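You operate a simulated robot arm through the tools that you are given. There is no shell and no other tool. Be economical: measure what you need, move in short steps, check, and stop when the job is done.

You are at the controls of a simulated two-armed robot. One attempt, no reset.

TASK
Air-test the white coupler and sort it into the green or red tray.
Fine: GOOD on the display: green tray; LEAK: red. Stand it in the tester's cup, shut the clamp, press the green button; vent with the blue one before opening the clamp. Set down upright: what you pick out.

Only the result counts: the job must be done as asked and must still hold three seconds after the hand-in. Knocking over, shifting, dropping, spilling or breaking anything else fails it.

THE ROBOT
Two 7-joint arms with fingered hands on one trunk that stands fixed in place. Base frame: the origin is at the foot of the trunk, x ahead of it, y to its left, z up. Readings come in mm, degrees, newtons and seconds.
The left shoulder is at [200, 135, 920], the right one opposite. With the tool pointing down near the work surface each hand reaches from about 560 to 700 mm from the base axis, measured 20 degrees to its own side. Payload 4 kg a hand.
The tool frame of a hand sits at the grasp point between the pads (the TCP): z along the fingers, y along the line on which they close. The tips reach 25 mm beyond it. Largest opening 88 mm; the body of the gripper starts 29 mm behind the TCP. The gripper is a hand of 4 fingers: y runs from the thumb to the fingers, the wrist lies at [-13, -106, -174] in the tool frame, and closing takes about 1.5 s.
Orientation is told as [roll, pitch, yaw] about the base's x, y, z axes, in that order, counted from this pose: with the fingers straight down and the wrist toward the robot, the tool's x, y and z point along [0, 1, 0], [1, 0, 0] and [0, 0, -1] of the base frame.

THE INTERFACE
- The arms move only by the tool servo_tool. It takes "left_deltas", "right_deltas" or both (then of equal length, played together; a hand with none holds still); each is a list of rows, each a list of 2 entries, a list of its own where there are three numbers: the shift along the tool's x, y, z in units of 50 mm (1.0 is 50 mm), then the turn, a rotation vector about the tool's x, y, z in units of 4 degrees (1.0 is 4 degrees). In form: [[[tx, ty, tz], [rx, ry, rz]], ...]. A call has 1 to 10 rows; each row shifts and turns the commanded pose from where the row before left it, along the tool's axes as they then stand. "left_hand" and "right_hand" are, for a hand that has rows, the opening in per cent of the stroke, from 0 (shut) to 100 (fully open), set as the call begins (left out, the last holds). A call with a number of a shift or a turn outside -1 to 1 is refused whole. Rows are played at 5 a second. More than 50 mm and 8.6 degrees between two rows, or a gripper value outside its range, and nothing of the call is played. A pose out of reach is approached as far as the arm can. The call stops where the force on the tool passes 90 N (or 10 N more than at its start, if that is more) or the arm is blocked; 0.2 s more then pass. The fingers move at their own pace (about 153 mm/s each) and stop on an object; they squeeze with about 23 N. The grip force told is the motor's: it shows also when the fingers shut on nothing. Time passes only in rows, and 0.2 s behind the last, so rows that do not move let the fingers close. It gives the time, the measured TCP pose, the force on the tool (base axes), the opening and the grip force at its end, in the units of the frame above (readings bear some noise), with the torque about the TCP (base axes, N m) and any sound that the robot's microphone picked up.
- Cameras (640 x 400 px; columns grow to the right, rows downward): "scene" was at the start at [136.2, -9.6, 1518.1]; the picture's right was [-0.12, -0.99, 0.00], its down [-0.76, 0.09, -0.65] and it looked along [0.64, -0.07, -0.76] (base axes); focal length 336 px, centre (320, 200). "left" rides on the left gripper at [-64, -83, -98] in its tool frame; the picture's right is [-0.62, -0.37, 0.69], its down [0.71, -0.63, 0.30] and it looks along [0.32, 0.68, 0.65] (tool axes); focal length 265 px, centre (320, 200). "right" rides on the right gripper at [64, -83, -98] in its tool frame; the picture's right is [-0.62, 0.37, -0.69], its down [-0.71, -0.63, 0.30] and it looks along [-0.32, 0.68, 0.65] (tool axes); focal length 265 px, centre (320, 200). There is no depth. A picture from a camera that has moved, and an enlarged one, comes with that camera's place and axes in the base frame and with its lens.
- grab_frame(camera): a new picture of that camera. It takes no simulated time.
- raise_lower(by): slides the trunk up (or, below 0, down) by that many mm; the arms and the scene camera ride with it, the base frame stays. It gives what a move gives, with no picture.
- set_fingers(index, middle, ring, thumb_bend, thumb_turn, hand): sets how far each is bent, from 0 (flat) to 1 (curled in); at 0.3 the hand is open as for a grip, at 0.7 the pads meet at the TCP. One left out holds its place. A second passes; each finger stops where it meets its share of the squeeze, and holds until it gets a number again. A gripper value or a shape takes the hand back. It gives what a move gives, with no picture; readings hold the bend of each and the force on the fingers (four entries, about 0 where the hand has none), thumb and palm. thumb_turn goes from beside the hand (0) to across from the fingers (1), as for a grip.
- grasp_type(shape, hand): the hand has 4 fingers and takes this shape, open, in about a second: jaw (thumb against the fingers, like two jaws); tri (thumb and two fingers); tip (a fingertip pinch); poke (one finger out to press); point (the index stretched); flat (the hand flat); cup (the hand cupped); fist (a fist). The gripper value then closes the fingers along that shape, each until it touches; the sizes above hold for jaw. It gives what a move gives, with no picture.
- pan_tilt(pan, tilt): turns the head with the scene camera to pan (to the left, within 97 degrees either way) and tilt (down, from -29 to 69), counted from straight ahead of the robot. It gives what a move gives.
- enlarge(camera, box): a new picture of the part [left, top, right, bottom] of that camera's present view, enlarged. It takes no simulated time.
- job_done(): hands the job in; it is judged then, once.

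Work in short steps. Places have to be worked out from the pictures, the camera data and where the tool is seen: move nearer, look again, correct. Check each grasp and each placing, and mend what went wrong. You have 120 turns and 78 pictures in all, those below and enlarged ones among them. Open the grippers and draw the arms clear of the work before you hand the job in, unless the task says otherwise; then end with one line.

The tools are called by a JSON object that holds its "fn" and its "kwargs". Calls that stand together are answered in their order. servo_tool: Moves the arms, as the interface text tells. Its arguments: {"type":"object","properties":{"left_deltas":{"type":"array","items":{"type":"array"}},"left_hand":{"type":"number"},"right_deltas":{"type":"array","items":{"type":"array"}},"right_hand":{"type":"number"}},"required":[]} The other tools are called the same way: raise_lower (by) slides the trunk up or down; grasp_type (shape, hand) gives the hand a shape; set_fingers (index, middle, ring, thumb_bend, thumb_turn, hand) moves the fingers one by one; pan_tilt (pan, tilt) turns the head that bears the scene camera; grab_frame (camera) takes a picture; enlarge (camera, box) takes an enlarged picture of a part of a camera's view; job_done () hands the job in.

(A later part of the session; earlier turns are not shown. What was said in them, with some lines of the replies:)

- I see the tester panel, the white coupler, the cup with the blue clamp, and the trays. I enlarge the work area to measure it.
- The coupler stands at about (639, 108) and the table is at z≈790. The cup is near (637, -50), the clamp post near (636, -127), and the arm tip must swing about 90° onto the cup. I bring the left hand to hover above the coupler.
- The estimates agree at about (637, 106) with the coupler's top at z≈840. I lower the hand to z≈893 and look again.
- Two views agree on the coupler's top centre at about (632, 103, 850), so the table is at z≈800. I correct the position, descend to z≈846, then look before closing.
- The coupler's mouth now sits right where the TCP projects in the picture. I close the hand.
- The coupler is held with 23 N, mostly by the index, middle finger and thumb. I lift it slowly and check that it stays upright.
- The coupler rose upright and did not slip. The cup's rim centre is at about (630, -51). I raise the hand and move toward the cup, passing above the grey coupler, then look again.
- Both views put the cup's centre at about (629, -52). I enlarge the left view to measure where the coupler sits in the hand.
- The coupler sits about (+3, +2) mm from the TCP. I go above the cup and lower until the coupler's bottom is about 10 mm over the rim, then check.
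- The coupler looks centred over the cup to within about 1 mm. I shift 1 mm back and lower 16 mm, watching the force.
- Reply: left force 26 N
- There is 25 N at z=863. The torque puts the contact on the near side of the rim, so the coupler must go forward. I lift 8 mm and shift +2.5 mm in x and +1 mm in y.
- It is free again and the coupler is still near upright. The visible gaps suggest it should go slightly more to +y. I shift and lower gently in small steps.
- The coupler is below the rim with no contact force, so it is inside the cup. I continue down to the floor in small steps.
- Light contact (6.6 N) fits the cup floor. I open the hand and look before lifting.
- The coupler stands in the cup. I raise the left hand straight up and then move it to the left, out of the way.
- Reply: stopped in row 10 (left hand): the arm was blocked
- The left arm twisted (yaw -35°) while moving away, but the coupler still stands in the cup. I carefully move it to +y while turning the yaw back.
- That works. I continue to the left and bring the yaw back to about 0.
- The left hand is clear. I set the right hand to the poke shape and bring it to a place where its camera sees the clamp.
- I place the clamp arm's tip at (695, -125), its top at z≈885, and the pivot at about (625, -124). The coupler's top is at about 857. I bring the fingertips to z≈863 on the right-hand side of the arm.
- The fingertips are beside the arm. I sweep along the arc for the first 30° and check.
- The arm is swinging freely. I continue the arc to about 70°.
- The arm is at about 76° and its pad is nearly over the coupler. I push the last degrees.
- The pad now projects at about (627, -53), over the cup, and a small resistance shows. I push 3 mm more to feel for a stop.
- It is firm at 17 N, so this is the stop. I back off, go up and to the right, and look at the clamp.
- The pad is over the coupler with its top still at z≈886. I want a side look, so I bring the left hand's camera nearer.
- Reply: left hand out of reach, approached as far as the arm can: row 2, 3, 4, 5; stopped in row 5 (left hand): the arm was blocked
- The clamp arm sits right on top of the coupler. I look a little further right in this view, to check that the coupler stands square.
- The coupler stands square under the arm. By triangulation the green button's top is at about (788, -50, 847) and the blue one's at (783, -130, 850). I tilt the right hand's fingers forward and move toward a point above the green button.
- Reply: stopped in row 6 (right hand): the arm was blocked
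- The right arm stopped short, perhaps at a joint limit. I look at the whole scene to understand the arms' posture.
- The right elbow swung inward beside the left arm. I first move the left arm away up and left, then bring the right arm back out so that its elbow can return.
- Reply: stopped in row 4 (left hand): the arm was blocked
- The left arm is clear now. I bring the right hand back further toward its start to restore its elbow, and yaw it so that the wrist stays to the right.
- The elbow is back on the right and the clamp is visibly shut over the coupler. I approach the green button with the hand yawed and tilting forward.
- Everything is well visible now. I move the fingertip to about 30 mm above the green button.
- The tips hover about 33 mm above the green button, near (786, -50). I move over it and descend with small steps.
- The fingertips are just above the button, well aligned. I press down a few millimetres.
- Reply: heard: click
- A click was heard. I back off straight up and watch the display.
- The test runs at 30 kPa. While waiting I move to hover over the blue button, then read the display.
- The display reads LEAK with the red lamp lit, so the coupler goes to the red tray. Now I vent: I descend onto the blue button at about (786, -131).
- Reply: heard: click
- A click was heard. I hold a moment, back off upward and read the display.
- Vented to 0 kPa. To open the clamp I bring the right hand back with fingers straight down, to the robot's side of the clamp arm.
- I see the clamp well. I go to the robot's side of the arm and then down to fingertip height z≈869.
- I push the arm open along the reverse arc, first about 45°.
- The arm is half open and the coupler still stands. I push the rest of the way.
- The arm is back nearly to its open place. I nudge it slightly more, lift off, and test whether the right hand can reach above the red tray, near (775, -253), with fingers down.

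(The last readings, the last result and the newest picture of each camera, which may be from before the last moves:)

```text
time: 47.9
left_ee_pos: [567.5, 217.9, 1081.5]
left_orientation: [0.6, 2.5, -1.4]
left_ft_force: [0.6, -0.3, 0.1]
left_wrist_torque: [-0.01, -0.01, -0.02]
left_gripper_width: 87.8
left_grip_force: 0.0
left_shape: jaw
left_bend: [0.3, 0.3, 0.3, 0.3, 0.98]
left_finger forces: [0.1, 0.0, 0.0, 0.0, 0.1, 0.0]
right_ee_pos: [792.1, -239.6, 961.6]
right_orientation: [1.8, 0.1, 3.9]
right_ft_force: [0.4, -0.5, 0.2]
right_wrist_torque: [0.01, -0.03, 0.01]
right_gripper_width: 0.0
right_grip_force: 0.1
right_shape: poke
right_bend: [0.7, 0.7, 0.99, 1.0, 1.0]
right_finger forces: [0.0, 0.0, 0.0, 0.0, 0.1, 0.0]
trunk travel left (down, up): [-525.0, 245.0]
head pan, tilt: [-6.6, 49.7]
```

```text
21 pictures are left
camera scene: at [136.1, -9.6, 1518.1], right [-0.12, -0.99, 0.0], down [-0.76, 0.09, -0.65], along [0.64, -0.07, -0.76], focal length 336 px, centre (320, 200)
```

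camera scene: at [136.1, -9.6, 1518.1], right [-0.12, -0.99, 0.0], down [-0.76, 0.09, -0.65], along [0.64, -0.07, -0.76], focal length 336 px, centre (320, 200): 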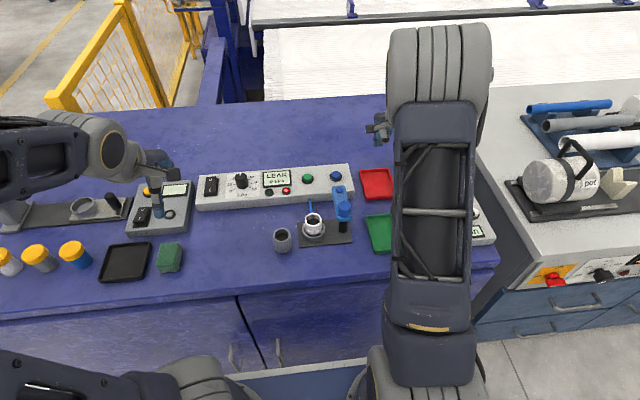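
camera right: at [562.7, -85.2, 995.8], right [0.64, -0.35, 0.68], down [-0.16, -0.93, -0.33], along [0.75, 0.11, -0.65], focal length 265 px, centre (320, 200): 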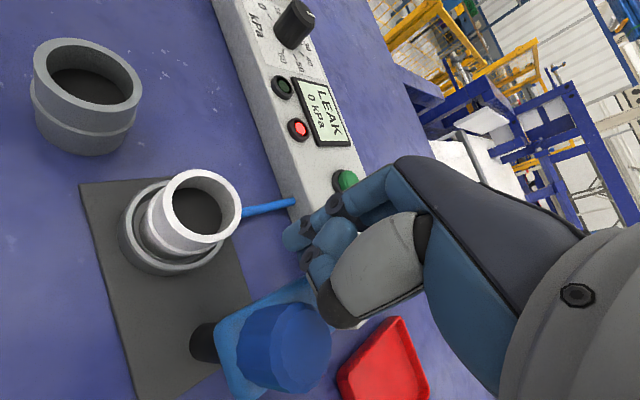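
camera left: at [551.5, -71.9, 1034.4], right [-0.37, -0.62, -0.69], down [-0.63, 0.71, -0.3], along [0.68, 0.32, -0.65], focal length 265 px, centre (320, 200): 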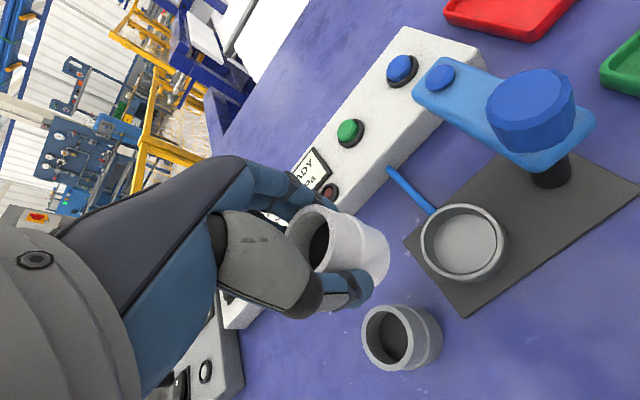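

Reach is fine and the clamp is fully open. I set the right hand to jaw and go back above the cup with a yaw of about 30°.

{"fn": "grasp_type", "kwargs": {"hand": "right", "shape": "jaw"}}

{"fn": "servo_tool", "kwargs": {"right_deltas": [[[0.65, -0.28, 0], [0, 0, -1]], [[0.65, -0.28, 0], [0, 0, -1]], [[0.65, -0.28, 0], [0, 0, -1]], [[0.65, -0.28, 0], [0, 0, -1]], [[0.65, -0.28, 0], [0, 0, -1]], [[0.65, -0.28, 0], [0, 0, -1]], [[0.65, -0.28, 0], [0, 0, -0.6]]], "right_hand": 100}}

{"fn": "grab_frame", "kwargs": {"camera": "right"}}

```text
time: 48.8
left_ee_pos: [567.5, 218.8, 1081.8]
left_orientation: [0.6, 2.5, -1.5]
left_ft_force: [0.4, 0.4, -0.4]
left_wrist_torque: [0.0, 0.02, 0.0]
left_gripper_width: 87.8
left_grip_force: 0.0
left_shape: jaw
left_bend: [0.3, 0.3, 0.3, 0.3, 0.98]
left_finger forces: [0.0, 0.0, 0.0, 0.0, 0.0, 0.0]
right_ee_pos: [791.9, -239.2, 961.7]
right_orientation: [1.7, 0.0, 3.8]
right_ft_force: [-0.2, -0.6, -0.2]
right_wrist_torque: [-0.03, -0.02, -0.02]
right_gripper_width: 87.9
right_grip_force: 0.1
right_shape: jaw
right_bend: [0.3, 0.3, 0.3, 0.3, 0.98]
right_finger forces: [0.1, 0.0, 0.0, 0.1, 0.0, 0.0]
trunk travel left (down, up): [-525.0, 245.0]
head pan, tilt: [-6.6, 49.7]
```

```text
time: 50.4
left_ee_pos: [567.8, 218.6, 1081.6]
left_orientation: [0.6, 2.5, -1.5]
left_ft_force: [-0.1, 0.8, 0.1]
left_wrist_torque: [-0.02, -0.01, -0.04]
left_gripper_width: 87.9
left_grip_force: 0.1
left_shape: jaw
left_bend: [0.3, 0.3, 0.3, 0.3, 0.98]
left_finger forces: [0.1, 0.0, 0.0, 0.0, 0.1, 0.0]
right_ee_pos: [635.7, -50.0, 968.2]
right_orientation: [1.6, -0.9, 30.2]
right_ft_force: [-0.7, 0.0, -0.6]
right_wrist_torque: [-0.02, 0.03, 0.01]
right_gripper_width: 87.9
right_grip_force: 0.0
right_shape: jaw
right_bend: [0.3, 0.3, 0.3, 0.3, 0.98]
right_finger forces: [0.0, 0.1, 0.0, 0.0, 0.0, 0.0]
trunk travel left (down, up): [-525.0, 245.0]
head pan, tilt: [-6.6, 49.7]
```

```text
20 pictures are left
camera right: at [531.6, -40.7, 1067.8], right [0.63, -0.37, 0.68], down [-0.18, -0.92, -0.33], along [0.75, 0.08, -0.65], focal length 265 px, centre (320, 200)
```

right: 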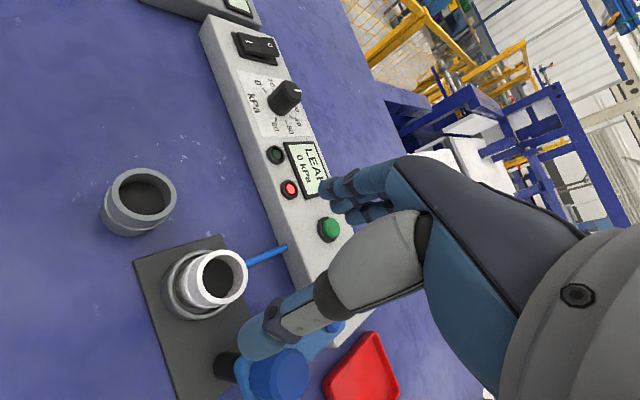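

The coupler's top is at about (628, -52). I level the hand, align and descend partway.

{"fn": "servo_tool", "kwargs": {"right_deltas": [[[0.05, -0.13, 0.6], [0.39, -0.23, 0]], [[0, 0, 0.65], [0, 0, 0]]]}}

{"fn": "grab_frame", "kwargs": {"camera": "right"}}

```text
time: 51.0
left_ee_pos: [568.3, 218.7, 1082.9]
left_orientation: [0.6, 2.5, -1.4]
left_ft_force: [-0.6, -0.5, -1.1]
left_wrist_torque: [0.01, -0.02, -0.02]
left_gripper_width: 88.0
left_grip_force: 0.1
left_shape: jaw
left_bend: [0.3, 0.3, 0.3, 0.3, 0.98]
left_finger forces: [0.0, 0.0, 0.0, 0.1, 0.0, 0.1]
right_ee_pos: [627.7, -50.0, 906.0]
right_orientation: [0.7, 0.8, 30.3]
right_ft_force: [0.2, 0.9, -0.3]
right_wrist_torque: [0.0, -0.03, -0.01]
right_gripper_width: 87.9
right_grip_force: 0.2
right_shape: jaw
right_bend: [0.3, 0.3, 0.3, 0.3, 0.98]
right_finger forces: [0.0, 0.1, 0.0, 0.0, 0.0, 0.1]
trunk travel left (down, up): [-525.0, 245.0]
head pan, tilt: [-6.6, 49.7]
```

```text
19 pictures are left
camera right: at [524.4, -37.8, 1006.5], right [0.64, -0.35, 0.68], down [-0.19, -0.93, -0.3], along [0.74, 0.07, -0.67], focal length 265 px, centre (320, 200)
```

right: 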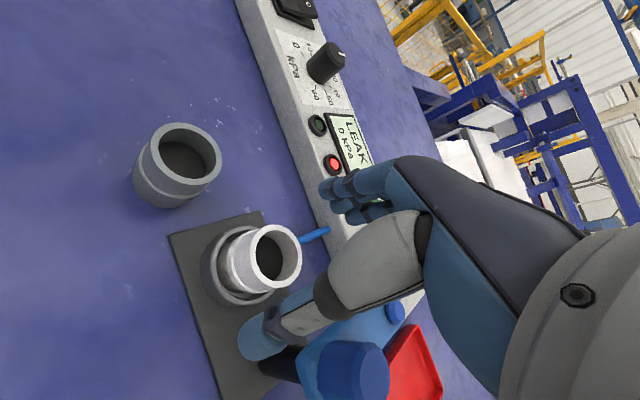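

The coupler is nearly aligned, about 2.5 mm toward the thumb. I fix that and descend to the grip height z≈854.

{"fn": "servo_tool", "kwargs": {"right_deltas": [[[0, -0.05, 0.4], [-0.08, -0.25, 0]], [[0, 0, 0.4], [0, 0, 0]], [[0, 0, 0.24], [0, 0, 0]]]}}

{"fn": "grab_frame", "kwargs": {"camera": "right"}}

```text
time: 51.8
left_ee_pos: [567.6, 219.0, 1083.2]
left_orientation: [0.6, 2.5, -1.5]
left_ft_force: [-0.3, -0.2, 0.2]
left_wrist_torque: [0.0, 0.01, 0.0]
left_gripper_width: 88.1
left_grip_force: 0.0
left_shape: jaw
left_bend: [0.3, 0.3, 0.3, 0.3, 0.98]
left_finger forces: [0.1, 0.0, 0.0, 0.1, 0.2, 0.0]
right_ee_pos: [628.0, -51.2, 853.9]
right_orientation: [-0.3, 0.5, 30.4]
right_ft_force: [0.0, -0.4, 1.3]
right_wrist_torque: [0.0, 0.0, 0.02]
right_gripper_width: 87.7
right_grip_force: 0.1
right_shape: jaw
right_bend: [0.3, 0.3, 0.3, 0.3, 0.98]
right_finger forces: [0.0, 0.0, 0.1, 0.0, 0.0, 0.0]
trunk travel left (down, up): [-525.0, 245.0]
head pan, tilt: [-6.6, 49.7]
```

```text
18 pictures are left
camera right: at [522.5, -36.9, 952.9], right [0.63, -0.34, 0.69], down [-0.18, -0.94, -0.3], along [0.75, 0.06, -0.66], focal length 265 px, centre (320, 200)
```

right: 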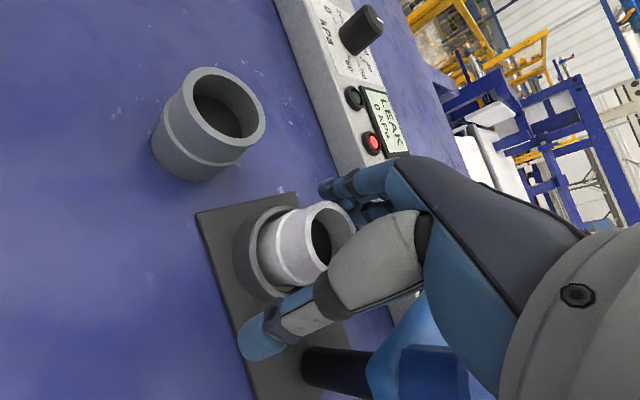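

The coupler is between the thumb and the fingers. I close the hand.

{"fn": "servo_tool", "kwargs": {"right_deltas": [[[0, 0, 0], [0, 0, 0]], [[0, 0, 0], [0, 0, 0]], [[0, 0, 0], [0, 0, 0]], [[0, 0, 0], [0, 0, 0]], [[0, 0, 0], [0, 0, 0]], [[0, 0, 0], [0, 0, 0]], [[0, 0, 0], [0, 0, 0]]], "right_hand": 0}}

{"fn": "servo_tool", "kwargs": {"right_deltas": [[[0, 0, -0.2], [0, 0, 0]], [[0, 0, -0.3], [0, 0, 0]]]}}

{"fn": "grab_frame", "kwargs": {"camera": "right"}}

```text
time: 53.4
left_ee_pos: [567.7, 218.6, 1081.8]
left_orientation: [0.6, 2.4, -1.4]
left_ft_force: [-0.5, 1.0, 0.1]
left_wrist_torque: [-0.03, -0.01, -0.03]
left_gripper_width: 87.8
left_grip_force: 0.1
left_shape: jaw
left_bend: [0.3, 0.3, 0.3, 0.3, 0.98]
left_finger forces: [0.1, 0.1, 0.1, 0.1, 0.1, 0.1]
right_ee_pos: [626.5, -51.1, 853.7]
right_orientation: [-0.3, 0.5, 30.4]
right_ft_force: [0.5, 0.0, -0.2]
right_wrist_torque: [-0.01, 0.02, 0.0]
right_gripper_width: 34.4
right_grip_force: 22.7
right_shape: jaw
right_bend: [0.74, 0.48, 0.53, 0.73, 1.0]
right_finger forces: [12.2, 7.6, 0.1, 0.0, 19.2, 0.0]
trunk travel left (down, up): [-525.0, 245.0]
head pan, tilt: [-6.6, 49.7]
```

```text
time: 54.0
left_ee_pos: [566.6, 217.9, 1080.6]
left_orientation: [0.6, 2.5, -1.5]
left_ft_force: [0.0, -1.4, -0.1]
left_wrist_torque: [0.0, -0.02, 0.03]
left_gripper_width: 87.6
left_grip_force: 0.1
left_shape: jaw
left_bend: [0.3, 0.3, 0.3, 0.3, 0.98]
left_finger forces: [0.0, 0.0, 0.1, 0.1, 0.0, 0.0]
right_ee_pos: [628.3, -51.3, 878.7]
right_orientation: [-0.3, 0.4, 30.3]
right_ft_force: [0.0, -0.4, 0.8]
right_wrist_torque: [-0.02, 0.03, -0.01]
right_gripper_width: 34.3
right_grip_force: 22.8
right_shape: jaw
right_bend: [0.74, 0.48, 0.53, 0.73, 1.0]
right_finger forces: [12.1, 7.7, 0.0, 0.0, 19.2, 0.1]
trunk travel left (down, up): [-525.0, 245.0]
head pan, tilt: [-6.6, 49.7]
```

```text
17 pictures are left
camera right: at [523.5, -37.7, 977.4], right [0.63, -0.34, 0.69], down [-0.19, -0.94, -0.3], along [0.75, 0.06, -0.66], focal length 265 px, centre (320, 200)
```

right: 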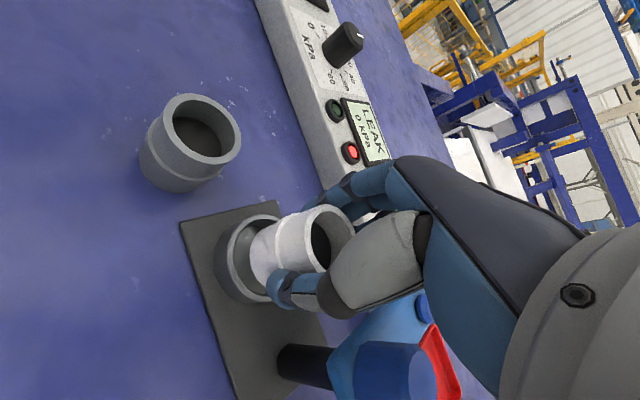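

The coupler is held upright. I lift it above the knob's height and carry it to above the red tray.

{"fn": "servo_tool", "kwargs": {"right_deltas": [[[0, 0, -0.9], [0, 0, 0]], [[0, 0, -0.9], [0, 0, 0]], [[-0.6, 0.3, 0], [0, 0, 1]], [[-0.6, 0.3, 0], [0, 0, 1]], [[-0.7, 0.25, 0], [0, 0, 1]], [[-0.7, 0.25, 0], [0, 0, 1]], [[-0.7, 0.2, 0], [0, 0, 1]], [[-0.7, 0.2, 0], [0, 0, 1]], [[-0.7, 0.2, 0], [0, 0, 1]]]}}

{"fn": "grab_frame", "kwargs": {"camera": "right"}}

{"fn": "grab_frame", "kwargs": {"camera": "scene"}}

```text
time: 56.0
left_ee_pos: [567.5, 218.3, 1082.1]
left_orientation: [0.7, 2.5, -1.6]
left_ft_force: [0.2, -0.3, 0.2]
left_wrist_torque: [-0.01, -0.02, 0.01]
left_gripper_width: 88.0
left_grip_force: 0.1
left_shape: jaw
left_bend: [0.3, 0.3, 0.3, 0.3, 0.98]
left_finger forces: [0.1, 0.0, 0.0, 0.1, 0.1, 0.0]
right_ee_pos: [781.3, -243.6, 970.8]
right_orientation: [-0.5, 0.2, 2.1]
right_ft_force: [-0.3, 0.1, 0.1]
right_wrist_torque: [0.0, -0.01, -0.01]
right_gripper_width: 34.4
right_grip_force: 22.9
right_shape: jaw
right_bend: [0.74, 0.48, 0.53, 0.74, 1.0]
right_finger forces: [11.9, 7.7, 0.0, 0.0, 19.2, 0.0]
trunk travel left (down, up): [-525.0, 245.0]
head pan, tilt: [-6.6, 49.7]
```

```text
16 pictures are left
camera right: at [694.4, -183.3, 1068.5], right [0.4, -0.6, 0.7], down [-0.6, -0.74, -0.3], along [0.69, -0.3, -0.65], focal length 265 px, centre (320, 200)
```

right: 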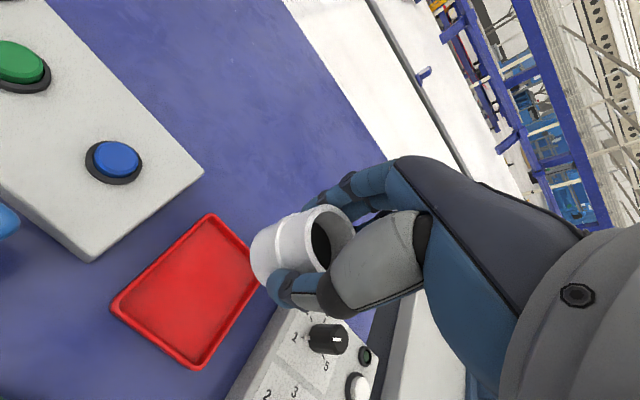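

```text
15 pictures are left
camera scene: at [136.1, -9.4, 1518.1], right [-0.12, -0.99, 0.0], down [-0.76, 0.09, -0.65], along [0.64, -0.07, -0.76], focal length 336 px, centre (320, 200)
```

scene: 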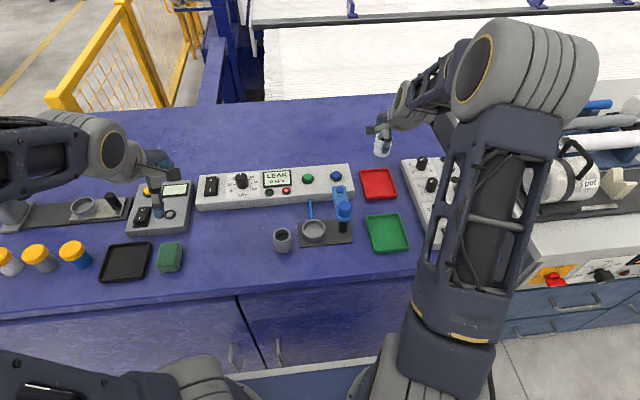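

The tray's centre is at about (774, -253). I align the coupler over it and descend partway.

{"fn": "servo_tool", "kwargs": {"right_deltas": [[[-0.14, -0.2, 0.6], [0, 0, 0]], [[0, 0, 0.6], [0, 0, 0]], [[0, 0, 0.6], [0, 0, 0]]]}}

{"fn": "grab_frame", "kwargs": {"camera": "right"}}

{"fn": "enlarge", "kwargs": {"camera": "scene", "box": [320, 130, 440, 220]}}

```text
time: 56.8
left_ee_pos: [568.3, 217.7, 1081.7]
left_orientation: [0.6, 2.5, -1.5]
left_ft_force: [0.5, 0.4, 0.0]
left_wrist_torque: [-0.01, -0.01, -0.01]
left_gripper_width: 87.7
left_grip_force: 0.0
left_shape: jaw
left_bend: [0.3, 0.3, 0.3, 0.3, 0.98]
left_finger forces: [0.0, 0.1, 0.0, 0.1, 0.0, 0.0]
right_ee_pos: [768.1, -251.4, 880.7]
right_orientation: [-0.5, 0.3, 2.3]
right_ft_force: [-0.2, 0.5, 0.2]
right_wrist_torque: [0.02, 0.0, 0.01]
right_gripper_width: 34.0
right_grip_force: 22.8
right_shape: jaw
right_bend: [0.74, 0.48, 0.53, 0.74, 1.0]
right_finger forces: [12.1, 7.8, 0.0, 0.0, 19.0, 0.1]
trunk travel left (down, up): [-525.0, 245.0]
head pan, tilt: [-6.6, 49.7]
```

```text
14 pictures are left
camera right: at [682.8, -189.6, 978.9], right [0.4, -0.6, 0.7], down [-0.6, -0.74, -0.3], along [0.69, -0.3, -0.65], focal length 265 px, centre (320, 200)
```

right: 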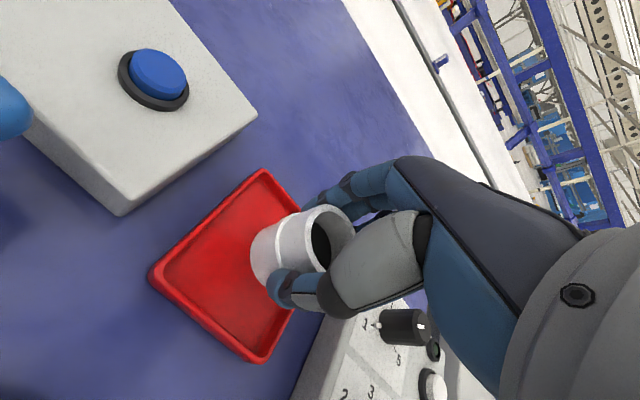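

```text
4.44 times, centred on (380, 175) of scene
camera zoom: at [136.0, -9.5, 1518.1], right [-0.12, -0.99, 0.0], down [-0.76, 0.09, -0.65], along [0.64, -0.07, -0.76], focal length 1492 px, centre (53, 311)
```

zoom: 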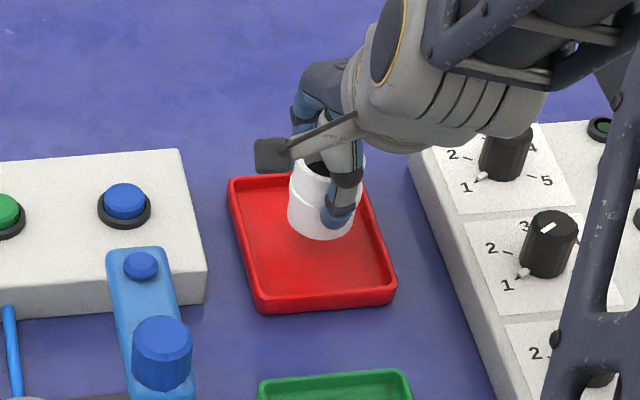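

The coupler is over the tray's middle, within a few millimetres. I shift 3 mm forward and lower gently to the floor.

{"fn": "servo_tool", "kwargs": {"right_deltas": [[[0, 0.06, 0.28], [0, 0, 0]], [[0, 0, 0.16], [0, 0, 0]], [[0, 0, 0.06], [0, 0, 0]], [[0, 0, 0.04], [0, 0, 0]]]}}

```text
time: 57.8
left_ee_pos: [567.6, 219.2, 1082.7]
left_orientation: [0.7, 2.5, -1.5]
left_ft_force: [-0.1, 1.1, -0.2]
left_wrist_torque: [0.01, -0.02, 0.01]
left_gripper_width: 88.0
left_grip_force: 0.2
left_shape: jaw
left_bend: [0.3, 0.3, 0.3, 0.3, 0.98]
left_finger forces: [0.1, 0.1, 0.0, 0.1, 0.0, 0.0]
right_ee_pos: [772.0, -251.1, 852.3]
right_orientation: [-0.5, 0.3, 2.3]
right_ft_force: [-0.2, 0.6, -0.4]
right_wrist_torque: [-0.04, 0.0, 0.0]
right_gripper_width: 34.0
right_grip_force: 23.3
right_shape: jaw
right_bend: [0.74, 0.48, 0.53, 0.74, 1.0]
right_finger forces: [12.0, 7.6, 0.1, 0.0, 19.2, 0.0]
trunk travel left (down, up): [-525.0, 245.0]
head pan, tilt: [-6.6, 49.7]
```

No contact yet. I continue in 1.5 mm steps.

{"fn": "servo_tool", "kwargs": {"right_deltas": [[[0, 0, 0.03], [0, 0, 0]], [[0, 0, 0.03], [0, 0, 0]]]}}

```text
time: 58.4
left_ee_pos: [567.5, 219.3, 1082.9]
left_orientation: [0.5, 2.4, -1.4]
left_ft_force: [-0.6, -0.4, 0.5]
left_wrist_torque: [-0.02, -0.01, -0.04]
left_gripper_width: 87.7
left_grip_force: 0.1
left_shape: jaw
left_bend: [0.3, 0.3, 0.3, 0.3, 0.98]
left_finger forces: [0.0, 0.0, 0.0, 0.0, 0.0, 0.0]
right_ee_pos: [772.1, -252.6, 849.7]
right_orientation: [-0.6, 0.2, 2.3]
right_ft_force: [-0.2, -0.6, 1.5]
right_wrist_torque: [0.0, -0.03, 0.02]
right_gripper_width: 34.0
right_grip_force: 22.7
right_shape: jaw
right_bend: [0.74, 0.48, 0.53, 0.74, 1.0]
right_finger forces: [12.1, 7.6, 0.0, 0.0, 19.4, 0.1]
trunk travel left (down, up): [-525.0, 245.0]
head pan, tilt: [-6.6, 49.7]
```

Perhaps a first touch. I go down 1 mm more at a time.

{"fn": "servo_tool", "kwargs": {"right_deltas": [[[0, 0, 0.025], [0, 0, 0]], [[0, 0, 0], [0, 0, 0]]]}}

```text
time: 59.0
left_ee_pos: [568.1, 218.9, 1081.5]
left_orientation: [0.4, 2.5, -1.4]
left_ft_force: [-1.2, 0.0, 1.3]
left_wrist_torque: [0.04, 0.0, -0.01]
left_gripper_width: 87.9
left_grip_force: 0.1
left_shape: jaw
left_bend: [0.3, 0.3, 0.3, 0.3, 0.98]
left_finger forces: [0.0, 0.0, 0.1, 0.0, 0.1, 0.0]
right_ee_pos: [773.0, -252.9, 849.0]
right_orientation: [-0.5, 0.3, 2.3]
right_ft_force: [0.0, -0.8, 8.3]
right_wrist_torque: [-0.01, -0.07, 0.04]
right_gripper_width: 34.6
right_grip_force: 22.9
right_shape: jaw
right_bend: [0.74, 0.48, 0.53, 0.74, 1.0]
right_finger forces: [12.6, 7.9, 0.0, 0.0, 20.2, 0.0]
trunk travel left (down, up): [-525.0, 245.0]
head pan, tilt: [-6.6, 49.7]
```

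Contact with the floor at 8 N. I release, then check before lifting.

{"fn": "servo_tool", "kwargs": {"right_deltas": [[[0, 0, 0], [0, 0, 0]], [[0, 0, 0], [0, 0, 0]], [[0, 0, 0], [0, 0, 0]], [[0, 0, 0], [0, 0, 0]], [[0, 0, 0], [0, 0, 0]]], "right_hand": 100}}

{"fn": "grab_frame", "kwargs": {"camera": "right"}}

```text
time: 60.2
left_ee_pos: [568.0, 219.2, 1081.4]
left_orientation: [0.7, 2.5, -1.4]
left_ft_force: [-0.6, 1.0, 0.2]
left_wrist_torque: [0.02, -0.03, -0.01]
left_gripper_width: 87.6
left_grip_force: 0.1
left_shape: jaw
left_bend: [0.3, 0.3, 0.3, 0.3, 0.98]
left_finger forces: [0.0, 0.0, 0.0, 0.1, 0.0, 0.0]
right_ee_pos: [772.3, -253.5, 848.1]
right_orientation: [-0.5, 0.3, 2.3]
right_ft_force: [0.1, 0.2, 0.0]
right_wrist_torque: [-0.03, 0.0, 0.0]
right_gripper_width: 87.6
right_grip_force: 0.0
right_shape: jaw
right_bend: [0.3, 0.3, 0.3, 0.3, 0.98]
right_finger forces: [0.0, 0.0, 0.1, 0.1, 0.0, 0.0]
trunk travel left (down, up): [-525.0, 245.0]
head pan, tilt: [-6.6, 49.7]
```

```text
12 pictures are left
camera right: at [685.7, -191.1, 947.5], right [0.4, -0.6, 0.7], down [-0.6, -0.74, -0.29], along [0.69, -0.3, -0.65], focal length 265 px, centre (320, 200)
```

right: 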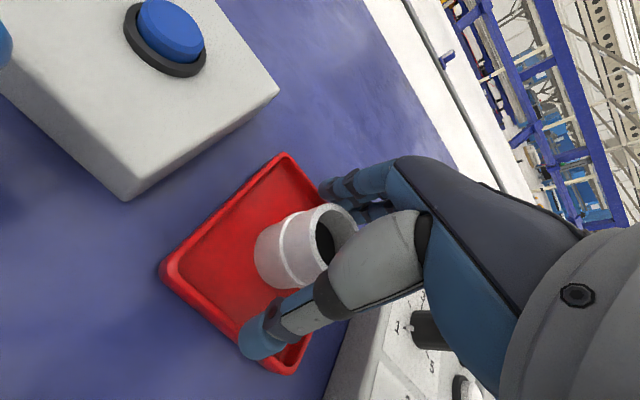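

The coupler stands in the red tray. I raise the hand straight up, then draw back to the right.

{"fn": "servo_tool", "kwargs": {"right_deltas": [[[0, 0, -0.4], [0, 0, 0]], [[0, 0, -0.8], [0, 0, 0]], [[0, 0, -1], [0, 0, 0]], [[0, 0, -1], [0, 0, 0]], [[-0.2, -0.7, -0.5], [0, 0, 0]], [[-0.2, -0.7, -0.5], [0, 0, 0]], [[-0.3, -0.9, 0], [0, 0, 0]], [[-0.3, -0.9, 0], [0, 0, 0]], [[-0.3, -0.9, 0], [0, 0, 0]], [[-0.3, -0.9, 0], [0, 0, 0]]]}}

{"fn": "grab_frame", "kwargs": {"camera": "scene"}}

{"fn": "enlarge", "kwargs": {"camera": "scene", "box": [240, 140, 420, 260]}}

```text
time: 62.4
left_ee_pos: [567.5, 218.8, 1081.9]
left_orientation: [0.5, 2.5, -1.5]
left_ft_force: [-0.4, 0.3, 0.3]
left_wrist_torque: [0.03, 0.01, 0.02]
left_gripper_width: 87.7
left_grip_force: 0.0
left_shape: jaw
left_bend: [0.3, 0.3, 0.3, 0.3, 0.98]
left_finger forces: [0.0, 0.0, 0.0, 0.1, 0.0, 0.0]
right_ee_pos: [525.3, -339.0, 1060.1]
right_orientation: [-0.4, 0.4, 2.3]
right_ft_force: [-1.3, 0.3, 0.5]
right_wrist_torque: [0.01, 0.03, 0.02]
right_gripper_width: 87.8
right_grip_force: 0.1
right_shape: jaw
right_bend: [0.3, 0.3, 0.3, 0.3, 0.98]
right_finger forces: [0.0, 0.1, 0.1, 0.0, 0.0, 0.0]
trunk travel left (down, up): [-525.0, 245.0]
head pan, tilt: [-6.6, 49.7]
```

```text
11 pictures are left
camera scene: at [136.4, -9.6, 1518.0], right [-0.12, -0.99, 0.0], down [-0.76, 0.09, -0.65], along [0.64, -0.07, -0.76], focal length 336 px, centre (320, 200)
```

scene: 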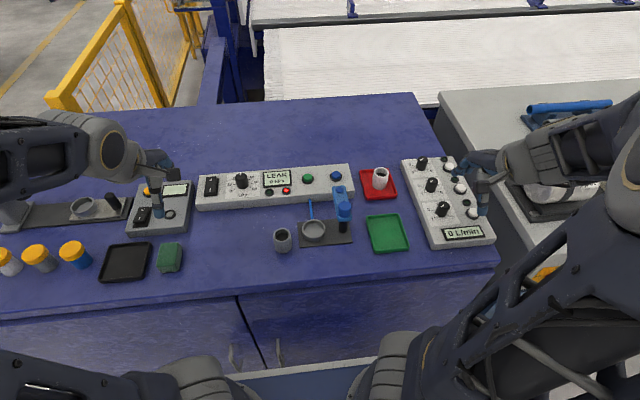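

```text
3.33 times, centred on (330, 200) of scene
camera zoom: at [136.4, -9.6, 1518.0], right [-0.12, -0.99, 0.0], down [-0.76, 0.09, -0.65], along [0.64, -0.07, -0.76], focal length 1119 px, centre (287, 200)
```

zoom: 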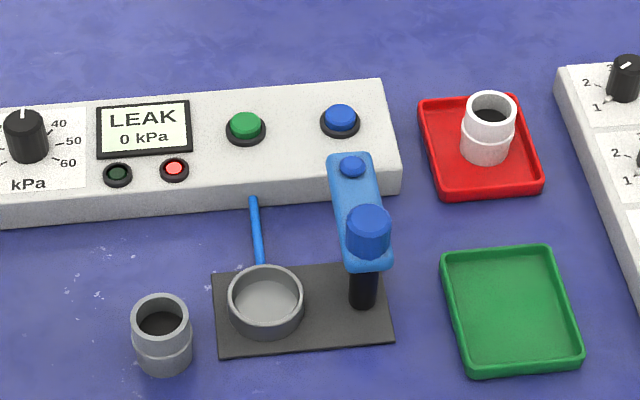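

The coupler stands upright inside the red tray and nothing else has moved. Both hands are open and clear, so I hand in.

{"fn": "job_done", "kwargs": {}}

```text
The job is handed in.
```

The white coupler tested LEAK (pressure fell from 30 to 10 kPa), so after venting to 0 kPa and opening the clamp I stood it upright in the red tray, and the job is handed in.
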